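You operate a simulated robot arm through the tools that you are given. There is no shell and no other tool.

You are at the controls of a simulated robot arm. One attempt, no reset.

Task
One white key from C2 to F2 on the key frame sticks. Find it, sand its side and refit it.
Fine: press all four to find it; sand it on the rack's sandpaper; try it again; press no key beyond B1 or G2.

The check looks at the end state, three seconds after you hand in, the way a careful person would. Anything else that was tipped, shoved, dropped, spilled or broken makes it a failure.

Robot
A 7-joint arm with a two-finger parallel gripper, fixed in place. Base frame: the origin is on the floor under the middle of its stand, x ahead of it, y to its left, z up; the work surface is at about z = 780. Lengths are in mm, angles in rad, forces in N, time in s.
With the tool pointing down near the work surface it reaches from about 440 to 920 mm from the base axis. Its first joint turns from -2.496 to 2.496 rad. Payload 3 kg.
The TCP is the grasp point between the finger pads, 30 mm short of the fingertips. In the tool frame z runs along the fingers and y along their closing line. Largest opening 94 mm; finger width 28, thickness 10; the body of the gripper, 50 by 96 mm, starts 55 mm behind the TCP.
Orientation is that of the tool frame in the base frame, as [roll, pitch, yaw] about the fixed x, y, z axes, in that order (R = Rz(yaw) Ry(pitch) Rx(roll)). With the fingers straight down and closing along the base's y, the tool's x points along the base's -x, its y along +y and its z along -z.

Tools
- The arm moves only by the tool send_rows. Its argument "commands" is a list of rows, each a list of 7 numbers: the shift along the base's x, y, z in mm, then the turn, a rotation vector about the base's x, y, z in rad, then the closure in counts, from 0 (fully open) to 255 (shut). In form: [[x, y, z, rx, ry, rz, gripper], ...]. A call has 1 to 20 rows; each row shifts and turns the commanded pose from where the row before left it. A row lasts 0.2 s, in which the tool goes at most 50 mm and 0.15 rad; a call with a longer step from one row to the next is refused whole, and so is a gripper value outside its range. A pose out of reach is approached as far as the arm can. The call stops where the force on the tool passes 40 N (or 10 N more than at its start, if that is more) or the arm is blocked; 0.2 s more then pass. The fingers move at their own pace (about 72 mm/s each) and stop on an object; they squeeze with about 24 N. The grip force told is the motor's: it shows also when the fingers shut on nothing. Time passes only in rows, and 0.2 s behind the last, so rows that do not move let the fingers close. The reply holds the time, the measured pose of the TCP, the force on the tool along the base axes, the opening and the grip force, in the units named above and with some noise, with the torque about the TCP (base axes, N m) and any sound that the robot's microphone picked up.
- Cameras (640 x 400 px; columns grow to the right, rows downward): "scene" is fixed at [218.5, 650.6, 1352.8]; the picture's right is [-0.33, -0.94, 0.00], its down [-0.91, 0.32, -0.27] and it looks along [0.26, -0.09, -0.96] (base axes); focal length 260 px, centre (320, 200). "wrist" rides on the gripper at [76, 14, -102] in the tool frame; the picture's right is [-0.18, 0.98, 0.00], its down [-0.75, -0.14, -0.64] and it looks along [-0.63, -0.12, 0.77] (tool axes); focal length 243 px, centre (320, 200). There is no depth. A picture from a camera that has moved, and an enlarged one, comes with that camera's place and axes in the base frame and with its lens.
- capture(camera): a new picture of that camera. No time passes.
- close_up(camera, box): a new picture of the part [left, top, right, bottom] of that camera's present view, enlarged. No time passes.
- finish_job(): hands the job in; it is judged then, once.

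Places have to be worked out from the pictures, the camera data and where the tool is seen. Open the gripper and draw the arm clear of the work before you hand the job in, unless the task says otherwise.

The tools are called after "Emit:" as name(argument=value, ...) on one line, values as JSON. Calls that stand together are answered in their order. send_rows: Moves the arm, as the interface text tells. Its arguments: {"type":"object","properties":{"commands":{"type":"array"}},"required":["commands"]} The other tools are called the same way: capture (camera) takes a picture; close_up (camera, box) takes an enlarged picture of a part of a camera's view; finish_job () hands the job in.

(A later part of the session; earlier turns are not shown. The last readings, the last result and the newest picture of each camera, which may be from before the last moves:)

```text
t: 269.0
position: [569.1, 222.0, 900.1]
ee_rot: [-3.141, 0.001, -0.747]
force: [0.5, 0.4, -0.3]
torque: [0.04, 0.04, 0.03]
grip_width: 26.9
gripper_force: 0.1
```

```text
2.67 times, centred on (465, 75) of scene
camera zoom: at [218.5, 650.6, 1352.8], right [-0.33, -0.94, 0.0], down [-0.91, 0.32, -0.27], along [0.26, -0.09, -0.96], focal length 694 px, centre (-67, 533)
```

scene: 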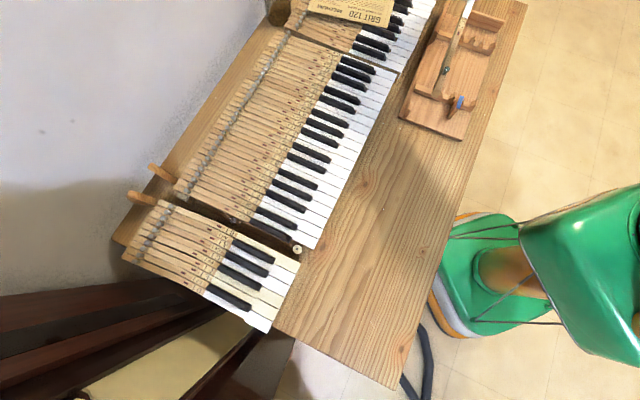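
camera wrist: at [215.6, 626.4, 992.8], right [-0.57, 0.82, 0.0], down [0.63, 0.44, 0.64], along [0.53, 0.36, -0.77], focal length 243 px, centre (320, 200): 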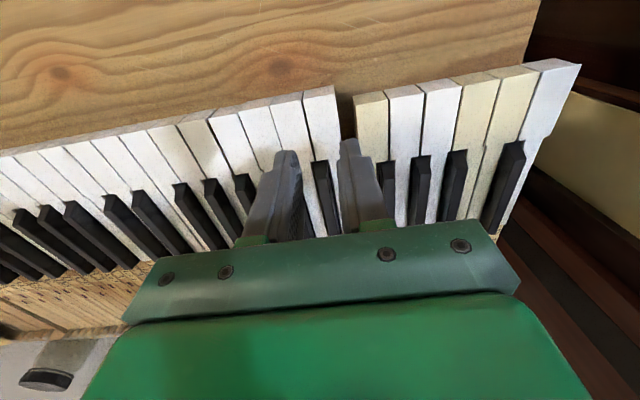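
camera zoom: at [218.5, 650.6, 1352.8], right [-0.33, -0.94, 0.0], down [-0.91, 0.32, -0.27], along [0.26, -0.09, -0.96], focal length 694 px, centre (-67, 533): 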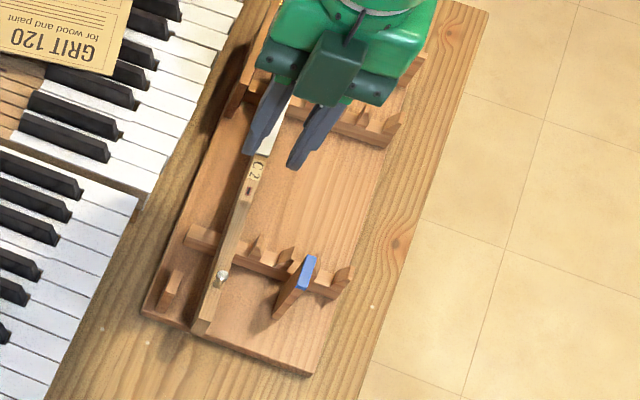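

The fingers are over the balance hole (l≈190 mm), centred on the stick. Lowering and gripping here.

Emit:
send_rows(commands=[[0, 0, -20, 0, 0, 0, 182], [0, 0, -20, 0, 0, 0, 182], [0, 0, -12, 0, 0, 0, 182], [0, 0, -5, 0, 0, 0, 182], [0, 0, 0, 0, 0, 0, 182]])

Emit:
send_rows(commands=[[0, 0, 0, 0, 0, 0, 215], [0, 0, 0, 0, 0, 0, 255], [0, 0, 0, 0, 0, 0, 255], [0, 0, 0, 0, 0, 0, 255]])

Emit:
close_up(camera="wrist", box=[210, 20, 440, 200])

```text
t: 270.2
position: [568.5, 220.7, 844.3]
ee_rot: [-3.141, 0.0, -0.749]
force: [0.2, -0.3, 0.0]
torque: [-0.02, 0.04, 0.01]
grip_width: 27.0
gripper_force: 0.1
```

```text
t: 271.2
position: [568.7, 220.1, 842.5]
ee_rot: [-3.141, 0.001, -0.75]
force: [-0.2, -0.1, 0.2]
torque: [-0.01, -0.01, 0.03]
grip_width: 12.1
gripper_force: 23.9
```

```text
2.22 times, centred on (325, 110) of wrist
camera zoom: at [613.9, 156.4, 946.3], right [-0.8, -0.6, 0.0], down [-0.46, 0.62, 0.64], along [-0.38, 0.52, -0.77], focal length 539 px, centre (309, 400)
```

zoom: 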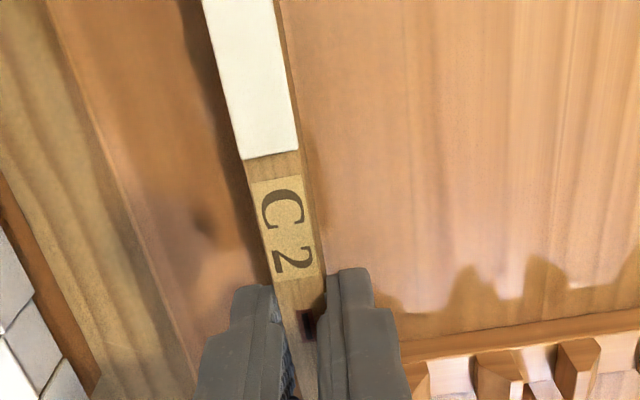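

Gripped. I'll raise the key 8 mm (clear of the bars and hopefully above the peg while still overlapping the sandpaper) and approach the paper.

Emit:
send_rows(commands=[[0, 0, 4, 0, 0, 0, 255], [0, 0, 4, 0, 0, 0, 255], [3.2, 3.4, 0, 0, 0, 0, 255], [3.2, 3.4, 0, 0, 0, 0, 255], [2.7, 2.9, 0, 0, 0, 0, 255], [0, 0, 0, 0, 0, 0, 255]])

Emit:
close_up(camera="scene", box=[410, 60, 470, 130])

Emit:
close_up(camera="scene", box=[420, 0, 500, 60])

```text
t: 272.6
position: [578.6, 229.6, 853.7]
ee_rot: [-3.141, 0.001, -0.747]
force: [0.1, 1.2, -0.6]
torque: [0.01, -0.03, -0.01]
grip_width: 12.4
gripper_force: 24.1
```

```text
5.71 times, centred on (440, 95) of scene
camera zoom: at [218.5, 650.6, 1352.8], right [-0.33, -0.94, 0.0], down [-0.91, 0.32, -0.27], along [0.26, -0.09, -0.96], focal length 1486 px, centre (-366, 800)
```

zoom: 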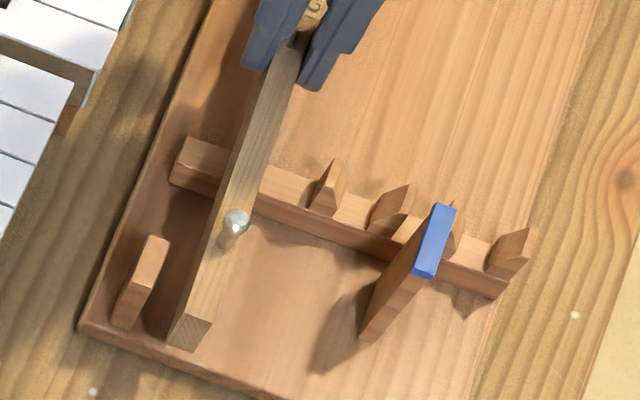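

```text
6.67 times, centred on (460, 30) of scene
camera zoom: at [218.5, 650.6, 1352.8], right [-0.33, -0.94, 0.0], down [-0.91, 0.32, -0.27], along [0.26, -0.09, -0.96], focal length 1734 px, centre (-613, 1333)
```

zoom: 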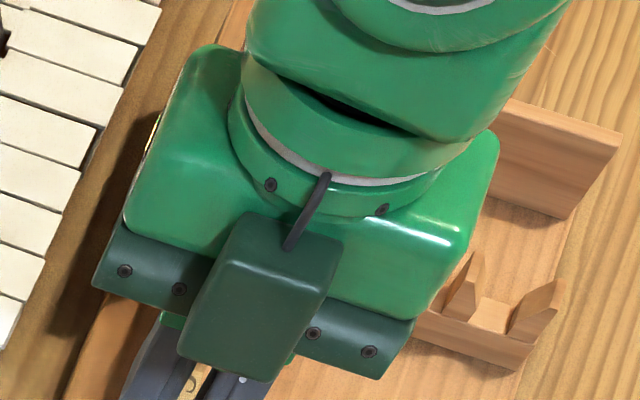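

Approaching the paper in 0.7 mm steps, watching the z-torque.

Emit:
send_rows(commands=[[0.48, 0.51, 0, 0, 0, 0, 255], [0.48, 0.51, 0, 0, 0, 0, 255], [0, 0, 0, 0, 0, 0, 255]])

Emit:
send_rows(commands=[[0.48, 0.51, 0, 0, 0, 0, 255], [0, 0, 0, 0, 0, 0, 255]])

Emit:
send_rows(commands=[[0.48, 0.51, 0, 0, 0, 0, 255], [0, 0, 0, 0, 0, 0, 255]])

```text
t: 273.4
position: [577.4, 229.4, 853.4]
ee_rot: [-3.141, 0.001, -0.749]
force: [0.2, -0.4, -0.2]
torque: [0.01, -0.01, 0.0]
grip_width: 12.4
gripper_force: 24.1
```

```text
t: 274.0
position: [578.4, 229.4, 851.6]
ee_rot: [3.141, 0.001, -0.749]
force: [-0.2, -0.6, -1.6]
torque: [-0.03, -0.04, 0.02]
grip_width: 12.4
gripper_force: 24.0
```

```text
t: 274.6
position: [578.9, 231.4, 852.6]
ee_rot: [-3.141, 0.0, -0.749]
force: [-1.0, -0.3, -1.3]
torque: [-0.03, -0.02, 0.02]
grip_width: 12.5
gripper_force: 24.0
```

Emit:
send_rows(commands=[[0.48, 0.51, 0, 0, 0, 0, 255], [0, 0, 0, 0, 0, 0, 255]])

Emit:
send_rows(commands=[[0.48, 0.51, 0, 0, 0, 0, 255], [0, 0, 0, 0, 0, 0, 255]])

Emit:
send_rows(commands=[[0.48, 0.51, 0, 0, 0, 0, 255], [0, 0, 0, 0, 0, 0, 255]])

Emit:
send_rows(commands=[[0.48, 0.51, 0, 0, 0, 0, 255], [0, 0, 0, 0, 0, 0, 255]])

```text
t: 275.2
position: [578.2, 230.8, 851.2]
ee_rot: [-3.141, 0.001, -0.747]
force: [-0.9, -0.2, -0.1]
torque: [-0.02, -0.02, 0.03]
grip_width: 12.2
gripper_force: 23.8
```

```text
t: 275.8
position: [579.1, 232.8, 851.4]
ee_rot: [-3.141, 0.0, -0.748]
force: [0.6, -0.7, -0.9]
torque: [-0.01, -0.01, -0.01]
grip_width: 12.2
gripper_force: 24.3
```

```text
t: 276.4
position: [580.4, 232.3, 853.1]
ee_rot: [3.141, 0.0, -0.748]
force: [0.1, -0.3, -0.6]
torque: [-0.02, 0.0, 0.01]
grip_width: 12.6
gripper_force: 23.5
```

```text
t: 277.0
position: [580.9, 230.3, 852.0]
ee_rot: [-3.141, 0.0, -0.749]
force: [-0.3, 0.1, -0.9]
torque: [0.01, -0.04, 0.03]
grip_width: 12.2
gripper_force: 23.9
```

No contact yet after ~19 mm. Let me look at the picture again.

Emit:
close_up(camera="scene", box=[410, 60, 470, 130])

Emit:
close_up(camera="wrist", box=[150, 0, 380, 170])

```text
5.71 times, centred on (440, 95) of scene
camera zoom: at [218.5, 650.6, 1352.8], right [-0.33, -0.94, 0.0], down [-0.91, 0.32, -0.27], along [0.26, -0.09, -0.96], focal length 1486 px, centre (-366, 800)
```

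zoom: 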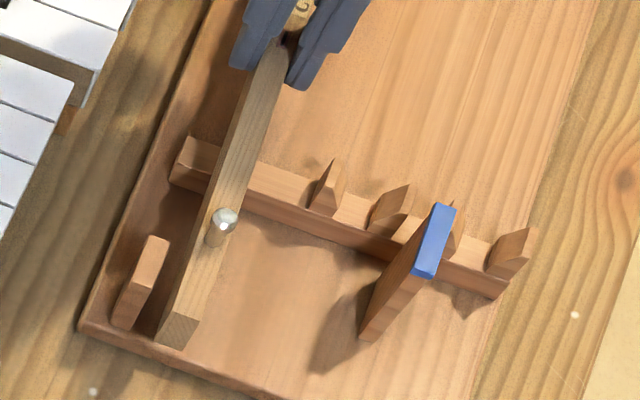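

```text
2.35 times, centred on (265, 85) of wrist
camera zoom: at [625.9, 168.6, 954.7], right [-0.8, -0.6, 0.0], down [-0.46, 0.62, 0.64], along [-0.38, 0.52, -0.77], focal length 571 px, centre (449, 471)
```

zoom: 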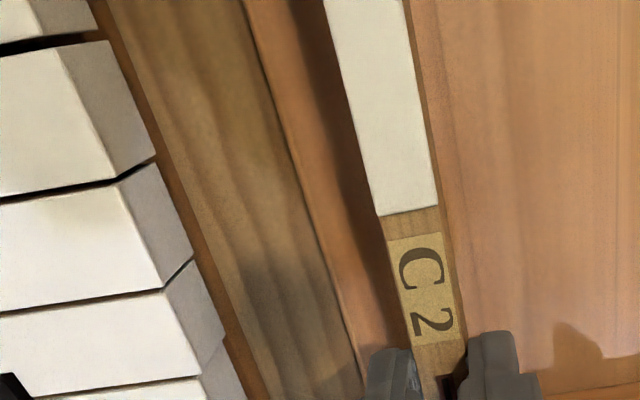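

Still several millimetres to go by the tail/peg gap. Continuing.

Emit:
send_rows(commands=[[0.68, 0.73, 0, 0, 0, 0, 255], [0.68, 0.73, 0, 0, 0, 0, 255], [0, 0, 0, 0, 0, 0, 255]])

Emit:
send_rows(commands=[[0.48, 0.51, 0, 0, 0, 0, 255], [0, 0, 0, 0, 0, 0, 255]])

Emit:
send_rows(commands=[[0.48, 0.51, 0, 0, 0, 0, 255], [0, 0, 0, 0, 0, 0, 255]])

Emit:
send_rows(commands=[[0.48, 0.51, 0, 0, 0, 0, 255], [0, 0, 0, 0, 0, 0, 255]])

```text
t: 277.8
position: [582.3, 233.6, 852.0]
ee_rot: [-3.141, -0.001, -0.749]
force: [-0.7, -0.8, -1.6]
torque: [-0.03, -0.04, -0.02]
grip_width: 12.5
gripper_force: 24.1
```

```text
t: 278.4
position: [582.1, 234.7, 852.4]
ee_rot: [3.141, -0.001, -0.75]
force: [0.5, -0.1, -0.8]
torque: [-0.01, -0.04, 0.0]
grip_width: 12.3
gripper_force: 24.1
```

```text
t: 279.0
position: [583.4, 234.5, 852.1]
ee_rot: [-3.141, 0.0, -0.747]
force: [-0.8, -0.3, -0.1]
torque: [0.03, 0.03, -0.09]
grip_width: 12.1
gripper_force: 24.1
```

```text
t: 279.6
position: [582.7, 234.8, 850.5]
ee_rot: [3.14, 0.0, -0.749]
force: [-1.2, -1.0, -1.8]
torque: [0.03, 0.15, -0.23]
grip_width: 12.2
gripper_force: 23.9
```

Soft contact achieved: about 1.5 N at the head with only ~2 N/mm stiffness. One more step, then long gentle strokes.

Emit:
send_rows(commands=[[0.48, 0.51, 0, 0, 0, 0, 255], [0, 0, 0, 0, 0, 0, 255]])

Emit:
send_rows(commands=[[2.93, -2.72, 0, 0, 0, 0, 255], [2.93, -2.72, 0, 0, 0, 0, 255], [2.93, -2.72, 0, 0, 0, 0, 255], [2.93, -2.72, 0, 0, 0, 0, 255], [2.93, -2.72, 0, 0, 0, 0, 255]])

```text
t: 280.2
position: [585.7, 235.4, 850.7]
ee_rot: [-3.141, 0.0, -0.75]
force: [-2.4, -1.4, -0.4]
torque: [-0.09, 0.06, -0.28]
grip_width: 12.0
gripper_force: 24.3
```

```text
t: 281.4
position: [597.7, 223.4, 852.4]
ee_rot: [-3.141, 0.0, -0.75]
force: [-1.6, -1.9, -1.0]
torque: [0.02, 0.15, -0.32]
grip_width: 12.1
gripper_force: 24.5
```

Contact held steadily (2.5 N, torque −0.32) over a 20 mm stroke. Now long strokes: 40 mm back and 40 mm forward per call.

Emit:
send_rows(commands=[[-2.93, 2.72, 0, 0, 0, 0, 255], [-2.93, 2.72, 0, 0, 0, 0, 255], [-2.93, 2.72, 0, 0, 0, 0, 255], [-2.93, 2.72, 0, 0, 0, 0, 255], [-2.93, 2.72, 0, 0, 0, 0, 255], [-2.93, 2.72, 0, 0, 0, 0, 255], [-2.93, 2.72, 0, 0, 0, 0, 255], [-2.93, 2.72, 0, 0, 0, 0, 255], [-2.93, 2.72, 0, 0, 0, 0, 255], [-2.93, 2.72, 0, 0, 0, 0, 255]])

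Emit:
send_rows(commands=[[2.93, -2.72, 0, 0, 0, 0, 255], [2.93, -2.72, 0, 0, 0, 0, 255], [2.93, -2.72, 0, 0, 0, 0, 255], [2.93, -2.72, 0, 0, 0, 0, 255], [2.93, -2.72, 0, 0, 0, 0, 255], [2.93, -2.72, 0, 0, 0, 0, 255], [2.93, -2.72, 0, 0, 0, 0, 255], [2.93, -2.72, 0, 0, 0, 0, 255], [2.93, -2.72, 0, 0, 0, 0, 255], [2.93, -2.72, 0, 0, 0, 0, 255]])

Emit:
close_up(camera="scene", box=[410, 60, 470, 130])

```text
t: 283.6
position: [569.6, 249.6, 852.4]
ee_rot: [3.141, 0.0, -0.748]
force: [0.0, -0.5, -1.3]
torque: [-0.08, -0.05, -0.09]
grip_width: 12.3
gripper_force: 24.1
```

```text
t: 285.8
position: [599.5, 222.6, 851.0]
ee_rot: [3.14, 0.0, -0.749]
force: [-3.6, -1.4, -1.2]
torque: [0.03, 0.14, -0.46]
grip_width: 12.4
gripper_force: 23.9
```

```text
5.71 times, centred on (440, 95) of scene
camera zoom: at [218.5, 650.6, 1352.8], right [-0.33, -0.94, 0.0], down [-0.91, 0.32, -0.27], along [0.26, -0.09, -0.96], focal length 1486 px, centre (-366, 800)
```

zoom: 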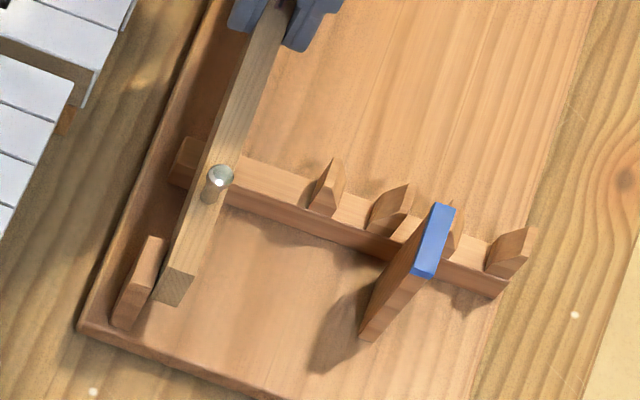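

The rack did not move at all this time, and contact is held in both directions. I'll turn the key slightly (−0.008 rad) for a flusher contact, feed 1.6 mm to compensate, and keep stroking.

Emit:
send_rows(commands=[[0.5, 0.55, 0, 0, 0, -0.008, 255], [0.59, 0.62, 0, 0, 0, 0, 255], [0, 0, 0, 0, 0, 0, 255]])

Emit:
send_rows(commands=[[-2.91, 2.75, 0, 0, 0, 0, 255], [-2.91, 2.75, 0, 0, 0, 0, 255], [-2.91, 2.75, 0, 0, 0, 0, 255], [-2.91, 2.75, 0, 0, 0, 0, 255], [-2.91, 2.75, 0, 0, 0, 0, 255], [-2.91, 2.75, 0, 0, 0, 0, 255], [-2.91, 2.75, 0, 0, 0, 0, 255], [-2.91, 2.75, 0, 0, 0, 0, 255], [-2.91, 2.75, 0, 0, 0, 0, 255], [-2.91, 2.75, 0, 0, 0, 0, 255]])

Emit:
send_rows(commands=[[2.91, -2.75, 0, 0, 0, 0, 255], [2.91, -2.75, 0, 0, 0, 0, 255], [2.91, -2.75, 0, 0, 0, 0, 255], [2.91, -2.75, 0, 0, 0, 0, 255], [2.91, -2.75, 0, 0, 0, 0, 255], [2.91, -2.75, 0, 0, 0, 0, 255], [2.91, -2.75, 0, 0, 0, 0, 255], [2.91, -2.75, 0, 0, 0, 0, 255], [2.91, -2.75, 0, 0, 0, 0, 255], [2.91, -2.75, 0, 0, 0, 0, 255]])

```text
t: 286.6
position: [601.2, 225.5, 852.9]
ee_rot: [-3.141, 0.001, -0.756]
force: [-1.3, -4.8, -0.6]
torque: [-0.13, 0.03, -0.17]
grip_width: 12.3
gripper_force: 23.9
```

```text
t: 288.8
position: [570.4, 250.9, 852.0]
ee_rot: [-3.142, 0.0, -0.758]
force: [1.2, -0.4, -1.3]
torque: [0.01, -0.04, 0.01]
grip_width: 12.2
gripper_force: 23.5
```

```text
t: 291.0
position: [598.3, 223.6, 851.3]
ee_rot: [-3.141, 0.0, -0.757]
force: [0.1, 0.5, -1.2]
torque: [0.02, -0.01, 0.0]
grip_width: 12.5
gripper_force: 24.0
```

Contact vanished after that. Checking whether the rack moved.

Emit:
close_up(camera="scene", box=[410, 60, 470, 130])

Emit:
close_up(camera="wrist", box=[150, 0, 380, 170])

```text
5.71 times, centred on (440, 95) of scene
camera zoom: at [218.5, 650.6, 1352.8], right [-0.33, -0.94, 0.0], down [-0.91, 0.32, -0.27], along [0.26, -0.09, -0.96], focal length 1486 px, centre (-366, 800)
```

zoom: 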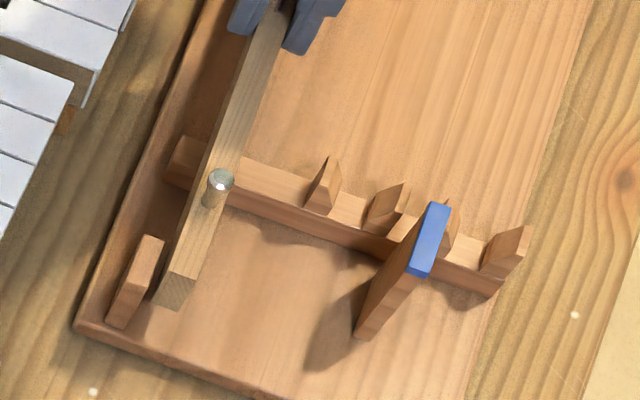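

```text
2.35 times, centred on (265, 85) of wrist
camera zoom: at [642.9, 160.1, 953.7], right [-0.81, -0.59, 0.0], down [-0.45, 0.62, 0.64], along [-0.38, 0.52, -0.77], focal length 571 px, centre (449, 471)
```

zoom: 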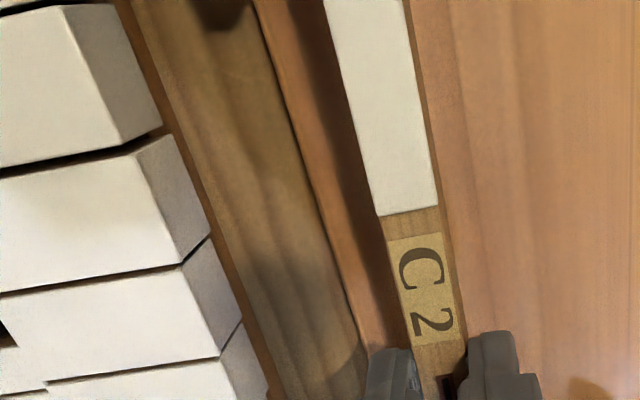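

The rack slid ~2 mm because the peg took load too. I'll turn back (+0.006 rad) so only the head touches and keep N around 2 N as in the strokes that worked.

Emit:
send_rows(commands=[[0, 0, 0, 0, 0, 0.006, 255], [0, 0, 0, 0, 0, 0, 255]])

Emit:
send_rows(commands=[[0.34, 0.37, 0, 0, 0, 0, 255], [0, 0, 0, 0, 0, 0, 255]])

Emit:
send_rows(commands=[[0.34, 0.37, 0, 0, 0, 0, 255], [0, 0, 0, 0, 0, 0, 255]])

```text
t: 291.6
position: [598.6, 223.4, 850.7]
ee_rot: [-3.141, 0.0, -0.75]
force: [-0.2, 0.4, -1.1]
torque: [-0.01, -0.01, 0.03]
grip_width: 12.4
gripper_force: 23.9
```

```text
t: 292.2
position: [599.4, 223.9, 849.9]
ee_rot: [3.141, 0.001, -0.751]
force: [-0.6, -0.2, -1.6]
torque: [-0.02, 0.05, -0.14]
grip_width: 12.4
gripper_force: 23.8
```

```text
t: 292.8
position: [599.1, 224.3, 849.1]
ee_rot: [3.141, 0.0, -0.75]
force: [-0.6, -0.7, -0.6]
torque: [0.0, 0.07, -0.17]
grip_width: 12.1
gripper_force: 23.8
```

Emit:
send_rows(commands=[[0.34, 0.37, 0, 0, 0, 0, 255], [0.2, 0.2, 0, 0, 0, 0, 255], [0, 0, 0, 0, 0, 0, 255]])

Emit:
send_rows(commands=[[-2.91, 2.75, 0, 0, 0, 0, 255], [-2.91, 2.75, 0, 0, 0, 0, 255], [-2.91, 2.75, 0, 0, 0, 0, 255], [-2.91, 2.75, 0, 0, 0, 0, 255], [-2.91, 2.75, 0, 0, 0, 0, 255], [-2.91, 2.75, 0, 0, 0, 0, 255], [-2.91, 2.75, 0, 0, 0, 0, 255], [-2.91, 2.75, 0, 0, 0, 0, 255], [-2.91, 2.75, 0, 0, 0, 0, 255], [-2.91, 2.75, 0, 0, 0, 0, 255]])

Emit:
send_rows(commands=[[2.91, -2.75, 0, 0, 0, 0, 255], [2.91, -2.75, 0, 0, 0, 0, 255], [2.91, -2.75, 0, 0, 0, 0, 255], [2.91, -2.75, 0, 0, 0, 0, 255], [2.91, -2.75, 0, 0, 0, 0, 255], [2.91, -2.75, 0, 0, 0, 0, 255], [2.91, -2.75, 0, 0, 0, 0, 255], [2.91, -2.75, 0, 0, 0, 0, 255], [2.91, -2.75, 0, 0, 0, 0, 255], [2.91, -2.75, 0, 0, 0, 0, 255]])

```text
t: 293.6
position: [601.1, 224.6, 850.5]
ee_rot: [-3.14, 0.002, -0.751]
force: [-2.2, -1.0, -2.0]
torque: [-0.02, 0.13, -0.4]
grip_width: 12.3
gripper_force: 24.4
```

```text
t: 295.8
position: [572.0, 252.9, 851.9]
ee_rot: [-3.139, 0.001, -0.75]
force: [-0.4, -1.2, -0.3]
torque: [-0.08, 0.03, -0.2]
grip_width: 12.2
gripper_force: 23.8
```

```text
t: 298.0
position: [600.2, 224.4, 853.0]
ee_rot: [3.141, 0.0, -0.749]
force: [-0.9, -1.2, -0.7]
torque: [0.04, 0.02, -0.06]
grip_width: 12.1
gripper_force: 24.2
```

Contact holds through both strokes. I'll continue: small feed, then 40 mm back and forth in one call.

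Emit:
send_rows(commands=[[0.35, 0.38, 0, 0, 0, 0, 255], [-3.2, 3.03, 0, 0, 0, 0, 255], [-3.2, 3.03, 0, 0, 0, 0, 255], [-3.2, 3.03, 0, 0, 0, 0, 255], [-3.2, 3.03, 0, 0, 0, 0, 255], [-3.2, 3.03, 0, 0, 0, 0, 255], [-3.2, 3.03, 0, 0, 0, 0, 255], [-3.2, 3.03, 0, 0, 0, 0, 255], [-3.2, 3.03, 0, 0, 0, 0, 255], [-3.2, 3.03, 0, 0, 0, 0, 255], [3.2, -3.03, 0, 0, 0, 0, 255], [3.2, -3.03, 0, 0, 0, 0, 255], [3.2, -3.03, 0, 0, 0, 0, 255], [3.2, -3.03, 0, 0, 0, 0, 255], [3.2, -3.03, 0, 0, 0, 0, 255], [3.2, -3.03, 0, 0, 0, 0, 255], [3.2, -3.03, 0, 0, 0, 0, 255], [3.2, -3.03, 0, 0, 0, 0, 255], [3.2, -3.03, 0, 0, 0, 0, 255]])

Emit:
send_rows(commands=[[0.35, 0.38, 0, 0, 0, 0, 255], [-3.2, 3.03, 0, 0, 0, 0, 255], [-3.2, 3.03, 0, 0, 0, 0, 255], [-3.2, 3.03, 0, 0, 0, 0, 255], [-3.2, 3.03, 0, 0, 0, 0, 255], [-3.2, 3.03, 0, 0, 0, 0, 255], [-3.2, 3.03, 0, 0, 0, 0, 255], [-3.2, 3.03, 0, 0, 0, 0, 255], [-3.2, 3.03, 0, 0, 0, 0, 255], [-3.2, 3.03, 0, 0, 0, 0, 255], [3.2, -3.03, 0, 0, 0, 0, 255], [3.2, -3.03, 0, 0, 0, 0, 255], [3.2, -3.03, 0, 0, 0, 0, 255], [3.2, -3.03, 0, 0, 0, 0, 255], [3.2, -3.03, 0, 0, 0, 0, 255], [3.2, -3.03, 0, 0, 0, 0, 255], [3.2, -3.03, 0, 0, 0, 0, 255], [3.2, -3.03, 0, 0, 0, 0, 255], [3.2, -3.03, 0, 0, 0, 0, 255]])

Emit:
close_up(camera="scene", box=[410, 60, 470, 130])

```text
t: 302.0
position: [600.9, 226.3, 851.8]
ee_rot: [3.141, -0.002, -0.75]
force: [-0.5, -0.6, 0.2]
torque: [-0.02, -0.05, 0.02]
grip_width: 12.3
gripper_force: 24.2
```

```text
t: 306.0
position: [600.6, 227.1, 851.5]
ee_rot: [-3.141, 0.002, -0.75]
force: [-1.5, -1.0, -0.5]
torque: [-0.02, -0.03, -0.05]
grip_width: 12.1
gripper_force: 24.4
```

```text
5.71 times, centred on (440, 95) of scene
camera zoom: at [218.5, 650.6, 1352.8], right [-0.33, -0.94, 0.0], down [-0.91, 0.32, -0.27], along [0.26, -0.09, -0.96], focal length 1486 px, centre (-366, 800)
```

zoom: 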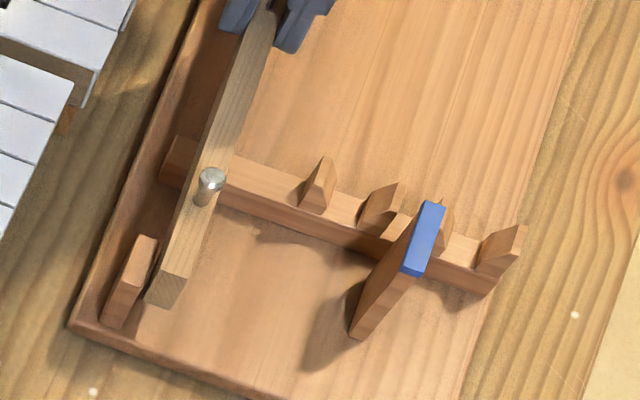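

The rack crept ~3 mm more during those strokes, so I'll use smaller feeds and keep the load near 1.5–2 N while continuing.

Emit:
send_rows(commands=[[0.2, 0.2, 0, 0, 0, 0, 255], [-3.2, 3.03, 0, 0, 0, 0, 255], [-3.2, 3.03, 0, 0, 0, 0, 255], [-3.2, 3.03, 0, 0, 0, 0, 255], [-3.2, 3.03, 0, 0, 0, 0, 255], [-3.2, 3.03, 0, 0, 0, 0, 255], [-3.2, 3.03, 0, 0, 0, 0, 255], [-3.2, 3.03, 0, 0, 0, 0, 255], [-3.2, 3.03, 0, 0, 0, 0, 255], [-3.2, 3.03, 0, 0, 0, 0, 255]])

Emit:
send_rows(commands=[[3.2, -3.03, 0, 0, 0, 0, 255], [3.2, -3.03, 0, 0, 0, 0, 255], [3.2, -3.03, 0, 0, 0, 0, 255], [3.2, -3.03, 0, 0, 0, 0, 255], [3.2, -3.03, 0, 0, 0, 0, 255], [3.2, -3.03, 0, 0, 0, 0, 255], [3.2, -3.03, 0, 0, 0, 0, 255], [3.2, -3.03, 0, 0, 0, 0, 255], [3.2, -3.03, 0, 0, 0, 0, 255]])

```text
t: 308.2
position: [572.1, 253.1, 852.1]
ee_rot: [-3.14, -0.001, -0.75]
force: [0.1, -1.0, -1.3]
torque: [-0.03, -0.05, -0.09]
grip_width: 12.2
gripper_force: 24.2
```

```text
t: 310.2
position: [600.3, 226.6, 850.7]
ee_rot: [3.141, 0.0, -0.751]
force: [0.0, 0.3, -0.7]
torque: [-0.01, -0.03, 0.0]
grip_width: 12.3
gripper_force: 23.8
```

Emit:
send_rows(commands=[[0.3, 0.32, 0, 0, 0, 0, 255], [-3.2, 3.03, 0, 0, 0, 0, 255], [-3.2, 3.03, 0, 0, 0, 0, 255], [-3.2, 3.03, 0, 0, 0, 0, 255], [-3.2, 3.03, 0, 0, 0, 0, 255], [-3.2, 3.03, 0, 0, 0, 0, 255], [-3.2, 3.03, 0, 0, 0, 0, 255], [-3.2, 3.03, 0, 0, 0, 0, 255], [-3.2, 3.03, 0, 0, 0, 0, 255], [-3.2, 3.03, 0, 0, 0, 0, 255]])

Emit:
send_rows(commands=[[0.15, 0.15, 0, 0, 0, 0, 255], [3.2, -3.03, 0, 0, 0, 0, 255], [3.2, -3.03, 0, 0, 0, 0, 255], [3.2, -3.03, 0, 0, 0, 0, 255], [3.2, -3.03, 0, 0, 0, 0, 255], [3.2, -3.03, 0, 0, 0, 0, 255], [3.2, -3.03, 0, 0, 0, 0, 255], [3.2, -3.03, 0, 0, 0, 0, 255], [3.2, -3.03, 0, 0, 0, 0, 255], [3.2, -3.03, 0, 0, 0, 0, 255]])

Emit:
send_rows(commands=[[0.15, 0.15, 0, 0, 0, 0, 255], [-3.2, 3.03, 0, 0, 0, 0, 255], [-3.2, 3.03, 0, 0, 0, 0, 255], [-3.2, 3.03, 0, 0, 0, 0, 255], [-3.2, 3.03, 0, 0, 0, 0, 255], [-3.2, 3.03, 0, 0, 0, 0, 255], [-3.2, 3.03, 0, 0, 0, 0, 255], [-3.2, 3.03, 0, 0, 0, 0, 255], [-3.2, 3.03, 0, 0, 0, 0, 255], [-3.2, 3.03, 0, 0, 0, 0, 255]])

Emit:
send_rows(commands=[[0.15, 0.15, 0, 0, 0, 0, 255], [3.2, -3.03, 0, 0, 0, 0, 255], [3.2, -3.03, 0, 0, 0, 0, 255], [3.2, -3.03, 0, 0, 0, 0, 255], [3.2, -3.03, 0, 0, 0, 0, 255], [3.2, -3.03, 0, 0, 0, 0, 255], [3.2, -3.03, 0, 0, 0, 0, 255], [3.2, -3.03, 0, 0, 0, 0, 255], [3.2, -3.03, 0, 0, 0, 0, 255], [3.2, -3.03, 0, 0, 0, 0, 255]])

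Emit:
close_up(camera="scene", box=[410, 60, 470, 130])

```text
t: 312.4
position: [571.5, 254.2, 853.1]
ee_rot: [-3.141, 0.001, -0.751]
force: [0.0, 0.0, -1.0]
torque: [-0.04, -0.04, -0.01]
grip_width: 12.3
gripper_force: 23.5
```

```text
t: 314.6
position: [601.5, 227.3, 851.6]
ee_rot: [3.14, -0.001, -0.748]
force: [-0.3, 0.1, -0.8]
torque: [-0.04, -0.04, -0.06]
grip_width: 12.2
gripper_force: 23.8
```

```text
t: 316.8
position: [572.8, 253.0, 852.3]
ee_rot: [-3.14, 0.001, -0.748]
force: [0.5, -0.9, -1.7]
torque: [-0.03, -0.02, 0.0]
grip_width: 12.1
gripper_force: 23.1
```

```text
t: 319.0
position: [602.3, 226.7, 852.5]
ee_rot: [3.141, 0.0, -0.75]
force: [0.2, 0.0, -0.6]
torque: [-0.01, -0.03, -0.02]
grip_width: 12.4
gripper_force: 23.9
```

```text
5.71 times, centred on (440, 95) of scene
camera zoom: at [218.5, 650.6, 1352.8], right [-0.33, -0.94, 0.0], down [-0.91, 0.32, -0.27], along [0.26, -0.09, -0.96], focal length 1486 px, centre (-366, 800)
```

zoom: 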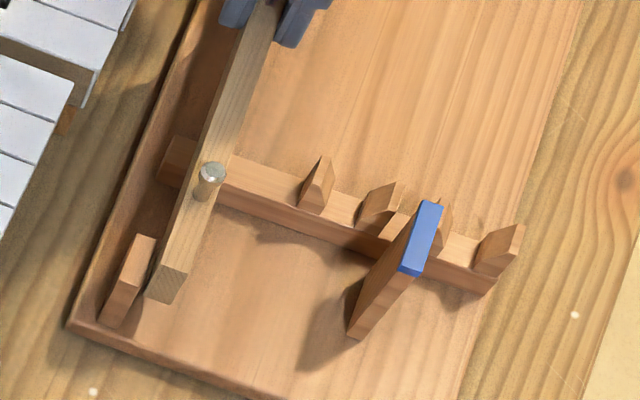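

The rack yields to every feed, so friction simply moves it. Two useful facts: the key's straight left side can push the rack back through the first teeth of both combs. I'll do that now: move the key away from the paper until it meets the teeth, then push the rack back toward where it belongs.

Emit:
send_rows(commands=[[-4.1, -4.4, 0, 0, 0, 0, 255], [-4.1, -4.4, 0, 0, 0, 0, 255], [-4.1, -4.4, 0, 0, 0, 0, 255], [-4.1, -4.4, 0, 0, 0, 0, 255], [0, 0, 0, 0, 0, 0, 255]])

Emit:
close_up(camera="scene", box=[400, 0, 530, 150])

Emit:
close_up(camera="scene", box=[410, 60, 470, 130])

```text
t: 320.2
position: [586.6, 209.4, 852.9]
ee_rot: [-3.139, -0.002, -0.751]
force: [-0.3, 0.0, -0.9]
torque: [-0.04, 0.03, -0.01]
grip_width: 12.1
gripper_force: 24.1
```

```text
2.67 times, centred on (465, 75) of scene
camera zoom: at [218.5, 650.6, 1352.8], right [-0.33, -0.94, 0.0], down [-0.91, 0.32, -0.27], along [0.26, -0.09, -0.96], focal length 694 px, centre (-67, 533)
```

zoom: 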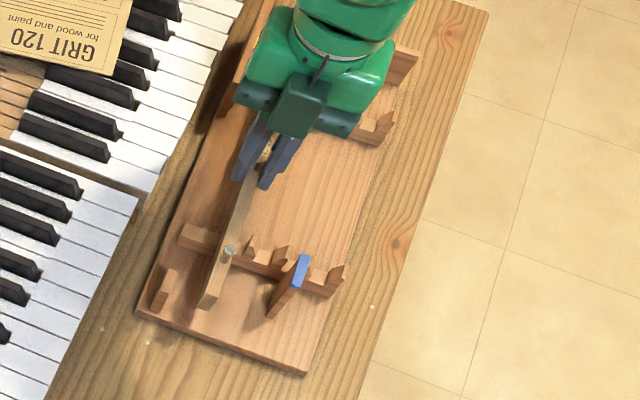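

```text
5.71 times, centred on (440, 95) of scene
camera zoom: at [218.5, 650.6, 1352.8], right [-0.33, -0.94, 0.0], down [-0.91, 0.32, -0.27], along [0.26, -0.09, -0.96], focal length 1486 px, centre (-366, 800)
```

zoom: 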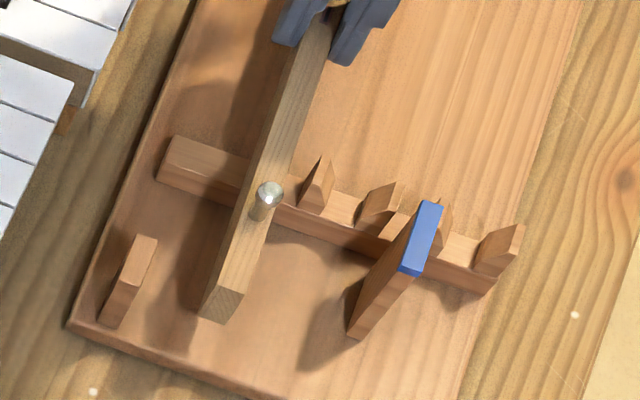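

The rack is displaced ~18 mm at the near end and ~33 mm at the far end (turned ~2.6°). I'll lower the key close to the bars and push the rack back with the key against the first teeth of both combs, checking forces.

Emit:
send_rows(commands=[[0, 0, -3.5, 0, 0, 0, 255], [0, 0, -3, 0, 0, 0, 255], [-2.04, -2.2, 0, 0, 0, 0, 255], [-1.36, -1.47, 0, 0, 0, 0, 255], [0, 0, 0, 0, 0, 0, 255]])

Emit:
send_rows(commands=[[-0.68, -0.73, 0, 0, 0, 0, 255], [-0.68, -0.73, 0, 0, 0, 0, 255], [0, 0, 0, 0, 0, 0, 255]])

Emit:
close_up(camera="scene", box=[410, 60, 470, 130])

```text
t: 321.4
position: [582.7, 205.5, 844.7]
ee_rot: [3.141, 0.001, -0.75]
force: [1.2, 0.2, -0.6]
torque: [-0.03, 0.0, 0.0]
grip_width: 12.0
gripper_force: 23.7
```

```text
t: 322.2
position: [580.0, 203.4, 845.5]
ee_rot: [3.141, -0.002, -0.75]
force: [1.1, 0.4, -1.8]
torque: [0.01, -0.04, 0.01]
grip_width: 12.3
gripper_force: 23.4
```

```text
5.71 times, centred on (440, 95) of scene
camera zoom: at [218.5, 650.6, 1352.8], right [-0.33, -0.94, 0.0], down [-0.91, 0.32, -0.27], along [0.26, -0.09, -0.96], focal length 1486 px, centre (-366, 800)
```

zoom: 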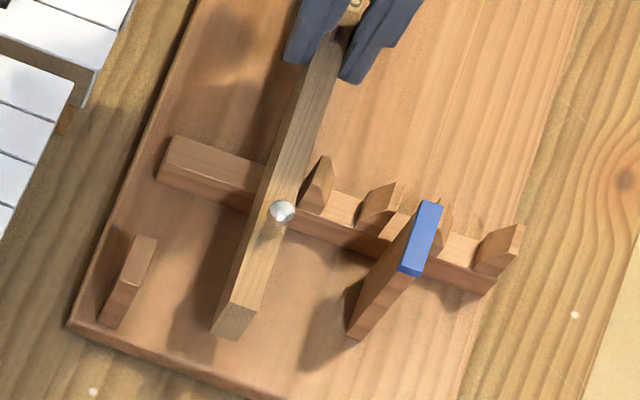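

Almost at the near comb's first tooth. Pushing on gently.

Emit:
send_rows(commands=[[-0.68, -0.73, 0, 0, 0, 0, 255], [-0.68, -0.73, 0, 0, 0, 0, 255], [-0.68, -0.73, 0, 0, 0, 0, 255], [0, 0, 0, 0, 0, 0, 255]])

Emit:
send_rows(commands=[[-0.68, -0.73, 0, 0, 0, 0, 255], [-0.68, -0.73, 0, 0, 0, 0, 255], [-0.68, -0.73, 0, 0, 0, 0, 255], [0, 0, 0, 0, 0, 0, 255]])

Emit:
close_up(camera="scene", box=[400, 0, 530, 150])

```text
t: 323.2
position: [577.5, 201.9, 843.5]
ee_rot: [-3.141, 0.0, -0.751]
force: [1.1, 1.2, -1.3]
torque: [-0.04, 0.01, 0.02]
grip_width: 12.2
gripper_force: 24.1
```

```text
t: 324.2
position: [576.4, 199.8, 844.5]
ee_rot: [-3.141, 0.0, -0.749]
force: [3.1, 3.8, 0.8]
torque: [0.13, -0.07, -0.13]
grip_width: 12.5
gripper_force: 24.2
```

```text
2.67 times, centred on (465, 75) of scene
camera zoom: at [218.5, 650.6, 1352.8], right [-0.33, -0.94, 0.0], down [-0.91, 0.32, -0.27], along [0.26, -0.09, -0.96], focal length 694 px, centre (-67, 533)
```

zoom: 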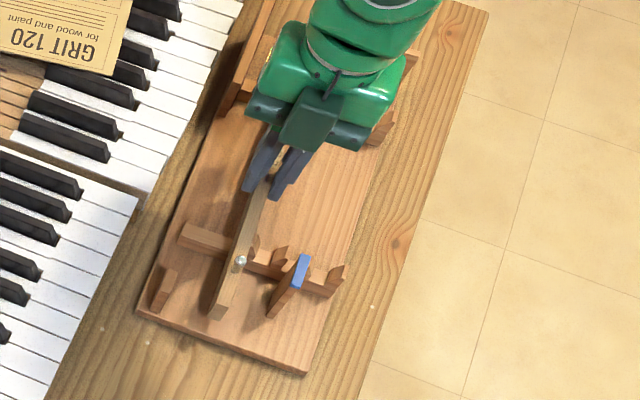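

Pushing at the near comb only (5 N). I need the far end to come back more, so I'll turn the key so its head bears on the far comb's first tooth.

Emit:
send_rows(commands=[[0.68, 0.73, 0, 0, 0, -0.012, 255], [0, 0, 0, 0, 0, -0.012, 255], [0, 0, 0, 0, 0, 0, 255]])

Emit:
send_rows(commands=[[-0.68, -0.73, 0, 0, 0, -0.01, 255], [0, 0, 0, 0, 0, 0, 255]])

Emit:
send_rows(commands=[[-0.68, -0.73, 0, 0, 0, -0.006, 255], [0, 0, 0, 0, 0, 0, 255]])

```text
t: 325.0
position: [578.2, 199.9, 845.4]
ee_rot: [-3.141, 0.001, -0.773]
force: [1.5, 2.7, -0.8]
torque: [0.06, -0.06, 0.34]
grip_width: 12.5
gripper_force: 24.0
```

```text
t: 325.6
position: [576.7, 198.9, 846.1]
ee_rot: [-3.141, 0.001, -0.785]
force: [2.2, 2.0, 0.8]
torque: [-0.06, -0.29, 0.56]
grip_width: 12.6
gripper_force: 23.5
```

```text
t: 326.2
position: [576.8, 199.5, 846.4]
ee_rot: [-3.141, -0.001, -0.791]
force: [2.3, 3.0, 0.3]
torque: [0.01, -0.17, 0.59]
grip_width: 12.6
gripper_force: 23.7
```

Now it bears on the far comb (torque +0.59). Pushing on in 1 mm steps.

Emit:
send_rows(commands=[[-0.68, -0.73, 0, 0, 0, 0, 255], [-0.68, -0.73, 0, 0, 0, 0, 255], [-0.68, -0.73, 0, 0, 0, 0, 255], [-0.68, -0.73, 0, 0, 0, 0, 255], [0, 0, 0, 0, 0, 0, 255]])

Emit:
close_up(camera="scene", box=[400, 0, 530, 150])

Emit:
close_up(camera="scene", box=[410, 60, 470, 130])

```text
t: 327.4
position: [574.6, 198.0, 846.0]
ee_rot: [3.141, 0.0, -0.791]
force: [4.1, 0.3, -0.1]
torque: [-0.01, -0.14, 0.55]
grip_width: 12.6
gripper_force: 24.6
```

```text
2.67 times, centred on (465, 75) of scene
camera zoom: at [218.5, 650.6, 1352.8], right [-0.33, -0.94, 0.0], down [-0.91, 0.32, -0.27], along [0.26, -0.09, -0.96], focal length 694 px, centre (-67, 533)
```

zoom: 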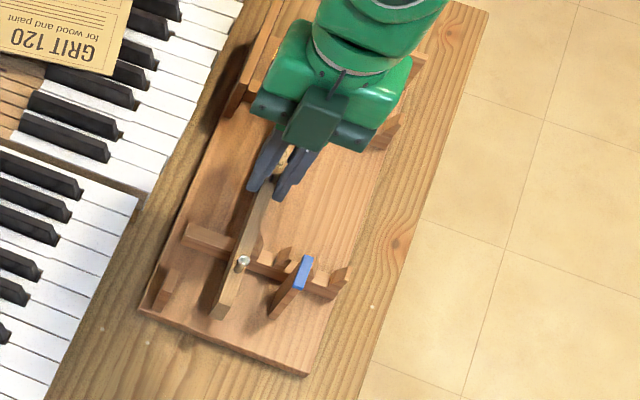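

```text
5.71 times, centred on (440, 95) of scene
camera zoom: at [218.5, 650.6, 1352.8], right [-0.33, -0.94, 0.0], down [-0.91, 0.32, -0.27], along [0.26, -0.09, -0.96], focal length 1486 px, centre (-366, 800)
```

zoom: 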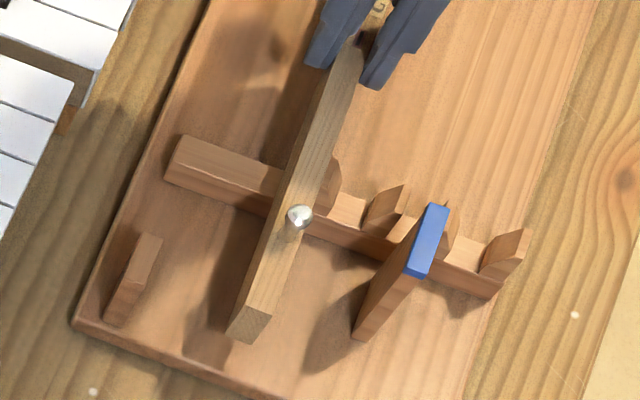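

Works: the far end came back ~10 mm. Continuing in steps.

Emit:
send_rows(commands=[[-0.68, -0.73, 0, 0, 0, 0, 255], [-0.68, -0.73, 0, 0, 0, 0, 255], [-0.68, -0.73, 0, 0, 0, 0, 255], [-0.68, -0.73, 0, 0, 0, 0, 255], [-0.68, -0.73, 0, 0, 0, 0, 255], [-0.68, -0.73, 0, 0, 0, 0, 255], [0, 0, 0, 0, 0, 0, 255]])

Emit:
send_rows(commands=[[-0.68, -0.73, 0, 0, 0, 0, 255], [-0.68, -0.73, 0, 0, 0, 0, 255], [-0.68, -0.73, 0, 0, 0, 0, 255], [-0.68, -0.73, 0, 0, 0, 0, 255], [-0.68, -0.73, 0, 0, 0, 0, 255], [-0.68, -0.73, 0, 0, 0, 0, 255], [0, 0, 0, 0, 0, 0, 255]])

Emit:
close_up(camera="scene", box=[400, 0, 530, 150])

```text
t: 329.0
position: [568.4, 192.2, 845.9]
ee_rot: [3.141, -0.001, -0.791]
force: [3.8, 1.6, -1.0]
torque: [0.01, -0.12, 0.31]
grip_width: 12.2
gripper_force: 24.2
```

```text
t: 330.6
position: [563.6, 188.0, 845.0]
ee_rot: [3.142, -0.001, -0.792]
force: [2.9, 4.1, 0.3]
torque: [0.08, -0.13, 0.29]
grip_width: 12.2
gripper_force: 23.3
```

```text
2.67 times, centred on (465, 75) of scene
camera zoom: at [218.5, 650.6, 1352.8], right [-0.33, -0.94, 0.0], down [-0.91, 0.32, -0.27], along [0.26, -0.09, -0.96], focal length 694 px, centre (-67, 533)
```

zoom: 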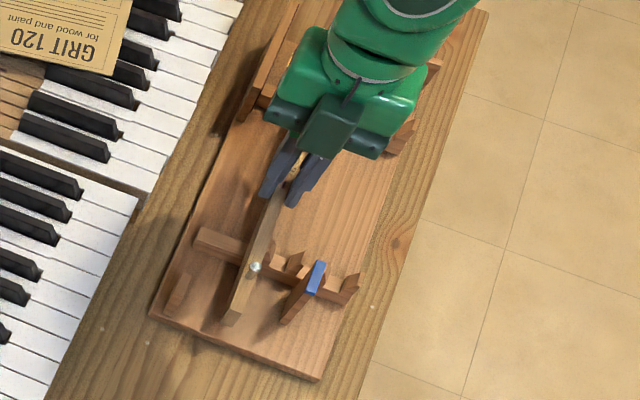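

The rack is back almost exactly where it started, and pressing on both teeth has also squared the key to the rack. I'll now do another sanding round from here: raise the key a little, return toward the paper with a slight yaw so only the head touches.

Emit:
send_rows(commands=[[0.7, 0.71, 0, 0, 0, 0, 255], [0, 0, 4, 0, 0, 0.008, 255], [3.9, 3.95, 2, 0, 0, 0, 255], [3.9, 3.95, 0, 0, 0, 0, 255], [3.9, 3.95, 0, 0, 0, 0, 255], [3.9, 3.95, 0, 0, 0, 0, 255], [3.2, 3.2, 0, 0, 0, 0, 255], [0, 0, 0, 0, 0, 0, 255]])

Emit:
close_up(camera="scene", box=[410, 60, 470, 130])

Emit:
close_up(camera="wrist", box=[150, 0, 380, 170])

```text
t: 332.4
position: [584.1, 210.0, 851.9]
ee_rot: [3.141, 0.001, -0.782]
force: [1.2, -0.6, -0.2]
torque: [-0.04, -0.01, 0.01]
grip_width: 12.1
gripper_force: 24.2
```

```text
5.71 times, centred on (440, 95) of scene
camera zoom: at [218.5, 650.6, 1352.8], right [-0.33, -0.94, 0.0], down [-0.91, 0.32, -0.27], along [0.26, -0.09, -0.96], focal length 1486 px, centre (-366, 800)
```

zoom: 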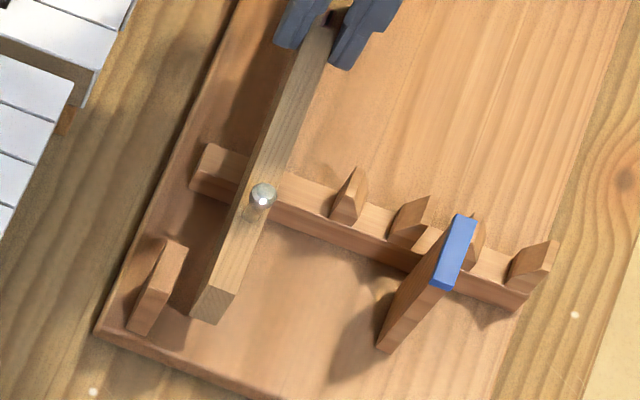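

```text
2.35 times, centred on (265, 85) of wrist
camera zoom: at [627.3, 144.1, 954.6], right [-0.82, -0.57, 0.0], down [-0.43, 0.63, 0.64], along [-0.36, 0.53, -0.77], focal length 571 px, centre (449, 471)
```

zoom: 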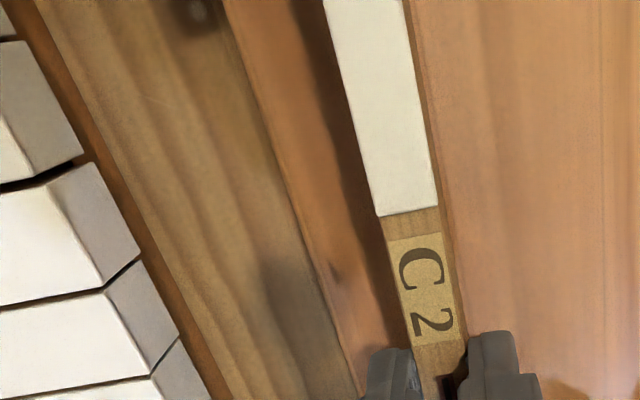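

Approaching the paper again in 1 mm steps.

Emit:
send_rows(commands=[[0.7, 0.71, 0, 0, 0, 0, 255], [0.7, 0.71, 0, 0, 0, 0, 255], [0.7, 0.71, 0, 0, 0, 0, 255], [0, 0, 0, 0, 0, 0, 255]])

Emit:
send_rows(commands=[[0.7, 0.71, 0, 0, 0, 0, 255], [0.7, 0.71, 0, 0, 0, 0, 255], [0, 0, 0, 0, 0, 0, 255]])

Emit:
send_rows(commands=[[0.7, 0.71, 0, 0, 0, 0, 255], [0, 0, 0, 0, 0, 0, 255]])

Emit:
send_rows(commands=[[0.7, 0.71, 0, 0, 0, 0, 255], [0, 0, 0, 0, 0, 0, 255]])

```text
t: 333.4
position: [586.8, 210.1, 850.3]
ee_rot: [-3.14, 0.0, -0.782]
force: [-0.4, 0.7, -0.1]
torque: [-0.01, -0.04, -0.03]
grip_width: 12.3
gripper_force: 23.7
```

```text
t: 334.2
position: [588.2, 212.0, 849.9]
ee_rot: [-3.141, 0.0, -0.782]
force: [1.4, -0.5, -0.6]
torque: [-0.04, -0.03, -0.02]
grip_width: 12.3
gripper_force: 24.0
```

```text
t: 334.8
position: [589.1, 211.9, 850.2]
ee_rot: [3.141, 0.001, -0.78]
force: [0.3, 0.2, -1.7]
torque: [-0.01, -0.05, 0.02]
grip_width: 12.0
gripper_force: 23.9
```

```text
t: 335.4
position: [590.1, 212.3, 850.1]
ee_rot: [3.141, -0.001, -0.782]
force: [0.2, 0.5, -1.8]
torque: [-0.02, -0.03, 0.01]
grip_width: 12.2
gripper_force: 23.3
```

Emit:
send_rows(commands=[[0.7, 0.71, 0, 0, 0, 0, 255], [0, 0, 0, 0, 0, 0, 255]])

Emit:
send_rows(commands=[[0.7, 0.71, 0, 0, 0, 0, 255], [0, 0, 0, 0, 0, 0, 255]])

Emit:
send_rows(commands=[[0.7, 0.71, 0, 0, 0, 0, 255], [0, 0, 0, 0, 0, 0, 255]])

Emit:
send_rows(commands=[[0.7, 0.71, 0, 0, 0, 0, 255], [0, 0, 0, 0, 0, 0, 255]])

```text
t: 336.0
position: [590.7, 214.1, 851.1]
ee_rot: [3.141, -0.001, -0.782]
force: [0.1, -0.5, -1.0]
torque: [-0.05, -0.02, 0.03]
grip_width: 12.2
gripper_force: 24.3
```

```text
t: 336.6
position: [590.9, 214.2, 850.4]
ee_rot: [3.141, 0.0, -0.78]
force: [-0.4, -0.1, -1.3]
torque: [0.0, -0.02, 0.01]
grip_width: 12.2
gripper_force: 24.4
```

```text
t: 337.2
position: [591.7, 213.8, 849.7]
ee_rot: [-3.141, 0.0, -0.782]
force: [-0.5, -1.6, -0.5]
torque: [-0.01, 0.04, -0.22]
grip_width: 12.3
gripper_force: 24.0
```

```text
t: 337.8
position: [593.3, 215.2, 850.9]
ee_rot: [3.141, 0.003, -0.783]
force: [-4.6, -0.7, -0.6]
torque: [-0.02, 0.14, -0.2]
grip_width: 12.1
gripper_force: 23.7
```

Head contact at first, then the peg too. I'll back off 0.7 mm and yaw +0.006 so only the head bears, then stroke.

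Emit:
send_rows(commands=[[-0.5, -0.5, 0, 0, 0, 0.006, 255], [0, 0, 0, 0, 0, 0, 255]])

Emit:
send_rows(commands=[[-2.84, 2.81, 0, 0, 0, 0, 255], [-2.84, 2.81, 0, 0, 0, 0, 255], [-2.84, 2.81, 0, 0, 0, 0, 255], [-2.84, 2.81, 0, 0, 0, 0, 255], [-2.84, 2.81, 0, 0, 0, 0, 255]])

Emit:
send_rows(commands=[[2.84, -2.81, 0, 0, 0, 0, 255], [2.84, -2.81, 0, 0, 0, 0, 255], [2.84, -2.81, 0, 0, 0, 0, 255], [2.84, -2.81, 0, 0, 0, 0, 255], [2.84, -2.81, 0, 0, 0, 0, 255], [2.84, -2.81, 0, 0, 0, 0, 255], [2.84, -2.81, 0, 0, 0, 0, 255], [2.84, -2.81, 0, 0, 0, 0, 255]])

```text
t: 338.4
position: [592.2, 214.4, 850.3]
ee_rot: [-3.141, -0.001, -0.777]
force: [-1.3, -1.9, -1.3]
torque: [-0.05, -0.01, -0.25]
grip_width: 12.2
gripper_force: 24.1
```

```text
t: 339.6
position: [577.1, 229.7, 851.8]
ee_rot: [-3.142, 0.001, -0.777]
force: [-1.8, -4.3, -0.9]
torque: [-0.15, 0.03, -0.32]
grip_width: 12.0
gripper_force: 24.2
```

```text
t: 341.4
position: [598.5, 207.2, 851.8]
ee_rot: [-3.142, 0.002, -0.776]
force: [0.1, -0.1, -0.3]
torque: [-0.03, -0.05, -0.01]
grip_width: 12.4
gripper_force: 24.0
```

Good contact toward −u, lost toward +u. I'll tilt the stroke direction slightly and feed 0.5 mm.

Emit:
send_rows(commands=[[0.35, 0.36, 0, 0, 0, 0, 255], [0.2, 0.2, 0, 0, 0, 0, 255], [0, 0, 0, 0, 0, 0, 255]])

Emit:
send_rows(commands=[[-2.88, 2.77, 0, 0, 0, 0, 255], [-2.88, 2.77, 0, 0, 0, 0, 255], [-2.88, 2.77, 0, 0, 0, 0, 255], [-2.88, 2.77, 0, 0, 0, 0, 255], [-2.88, 2.77, 0, 0, 0, 0, 255], [-2.88, 2.77, 0, 0, 0, 0, 255], [-2.88, 2.77, 0, 0, 0, 0, 255], [-2.88, 2.77, 0, 0, 0, 0, 255], [-2.88, 2.77, 0, 0, 0, 0, 255]])

Emit:
send_rows(commands=[[2.88, -2.77, 0, 0, 0, 0, 255], [2.88, -2.77, 0, 0, 0, 0, 255], [2.88, -2.77, 0, 0, 0, 0, 255], [2.88, -2.77, 0, 0, 0, 0, 255], [2.88, -2.77, 0, 0, 0, 0, 255], [2.88, -2.77, 0, 0, 0, 0, 255], [2.88, -2.77, 0, 0, 0, 0, 255], [2.88, -2.77, 0, 0, 0, 0, 255], [2.88, -2.77, 0, 0, 0, 0, 255]])

```text
t: 342.2
position: [600.8, 208.6, 849.5]
ee_rot: [3.141, 0.002, -0.777]
force: [-3.2, -0.6, -1.5]
torque: [0.05, 0.18, -0.33]
grip_width: 12.4
gripper_force: 23.7
```

```text
t: 344.2
position: [573.8, 232.6, 852.3]
ee_rot: [-3.141, 0.001, -0.777]
force: [-0.2, -0.6, -1.1]
torque: [-0.02, 0.04, -0.16]
grip_width: 12.1
gripper_force: 23.3
```

```text
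t: 346.2
position: [599.1, 209.9, 851.7]
ee_rot: [-3.141, 0.001, -0.776]
force: [-2.0, 0.2, -0.7]
torque: [-0.05, 0.03, -0.19]
grip_width: 12.2
gripper_force: 23.7
```

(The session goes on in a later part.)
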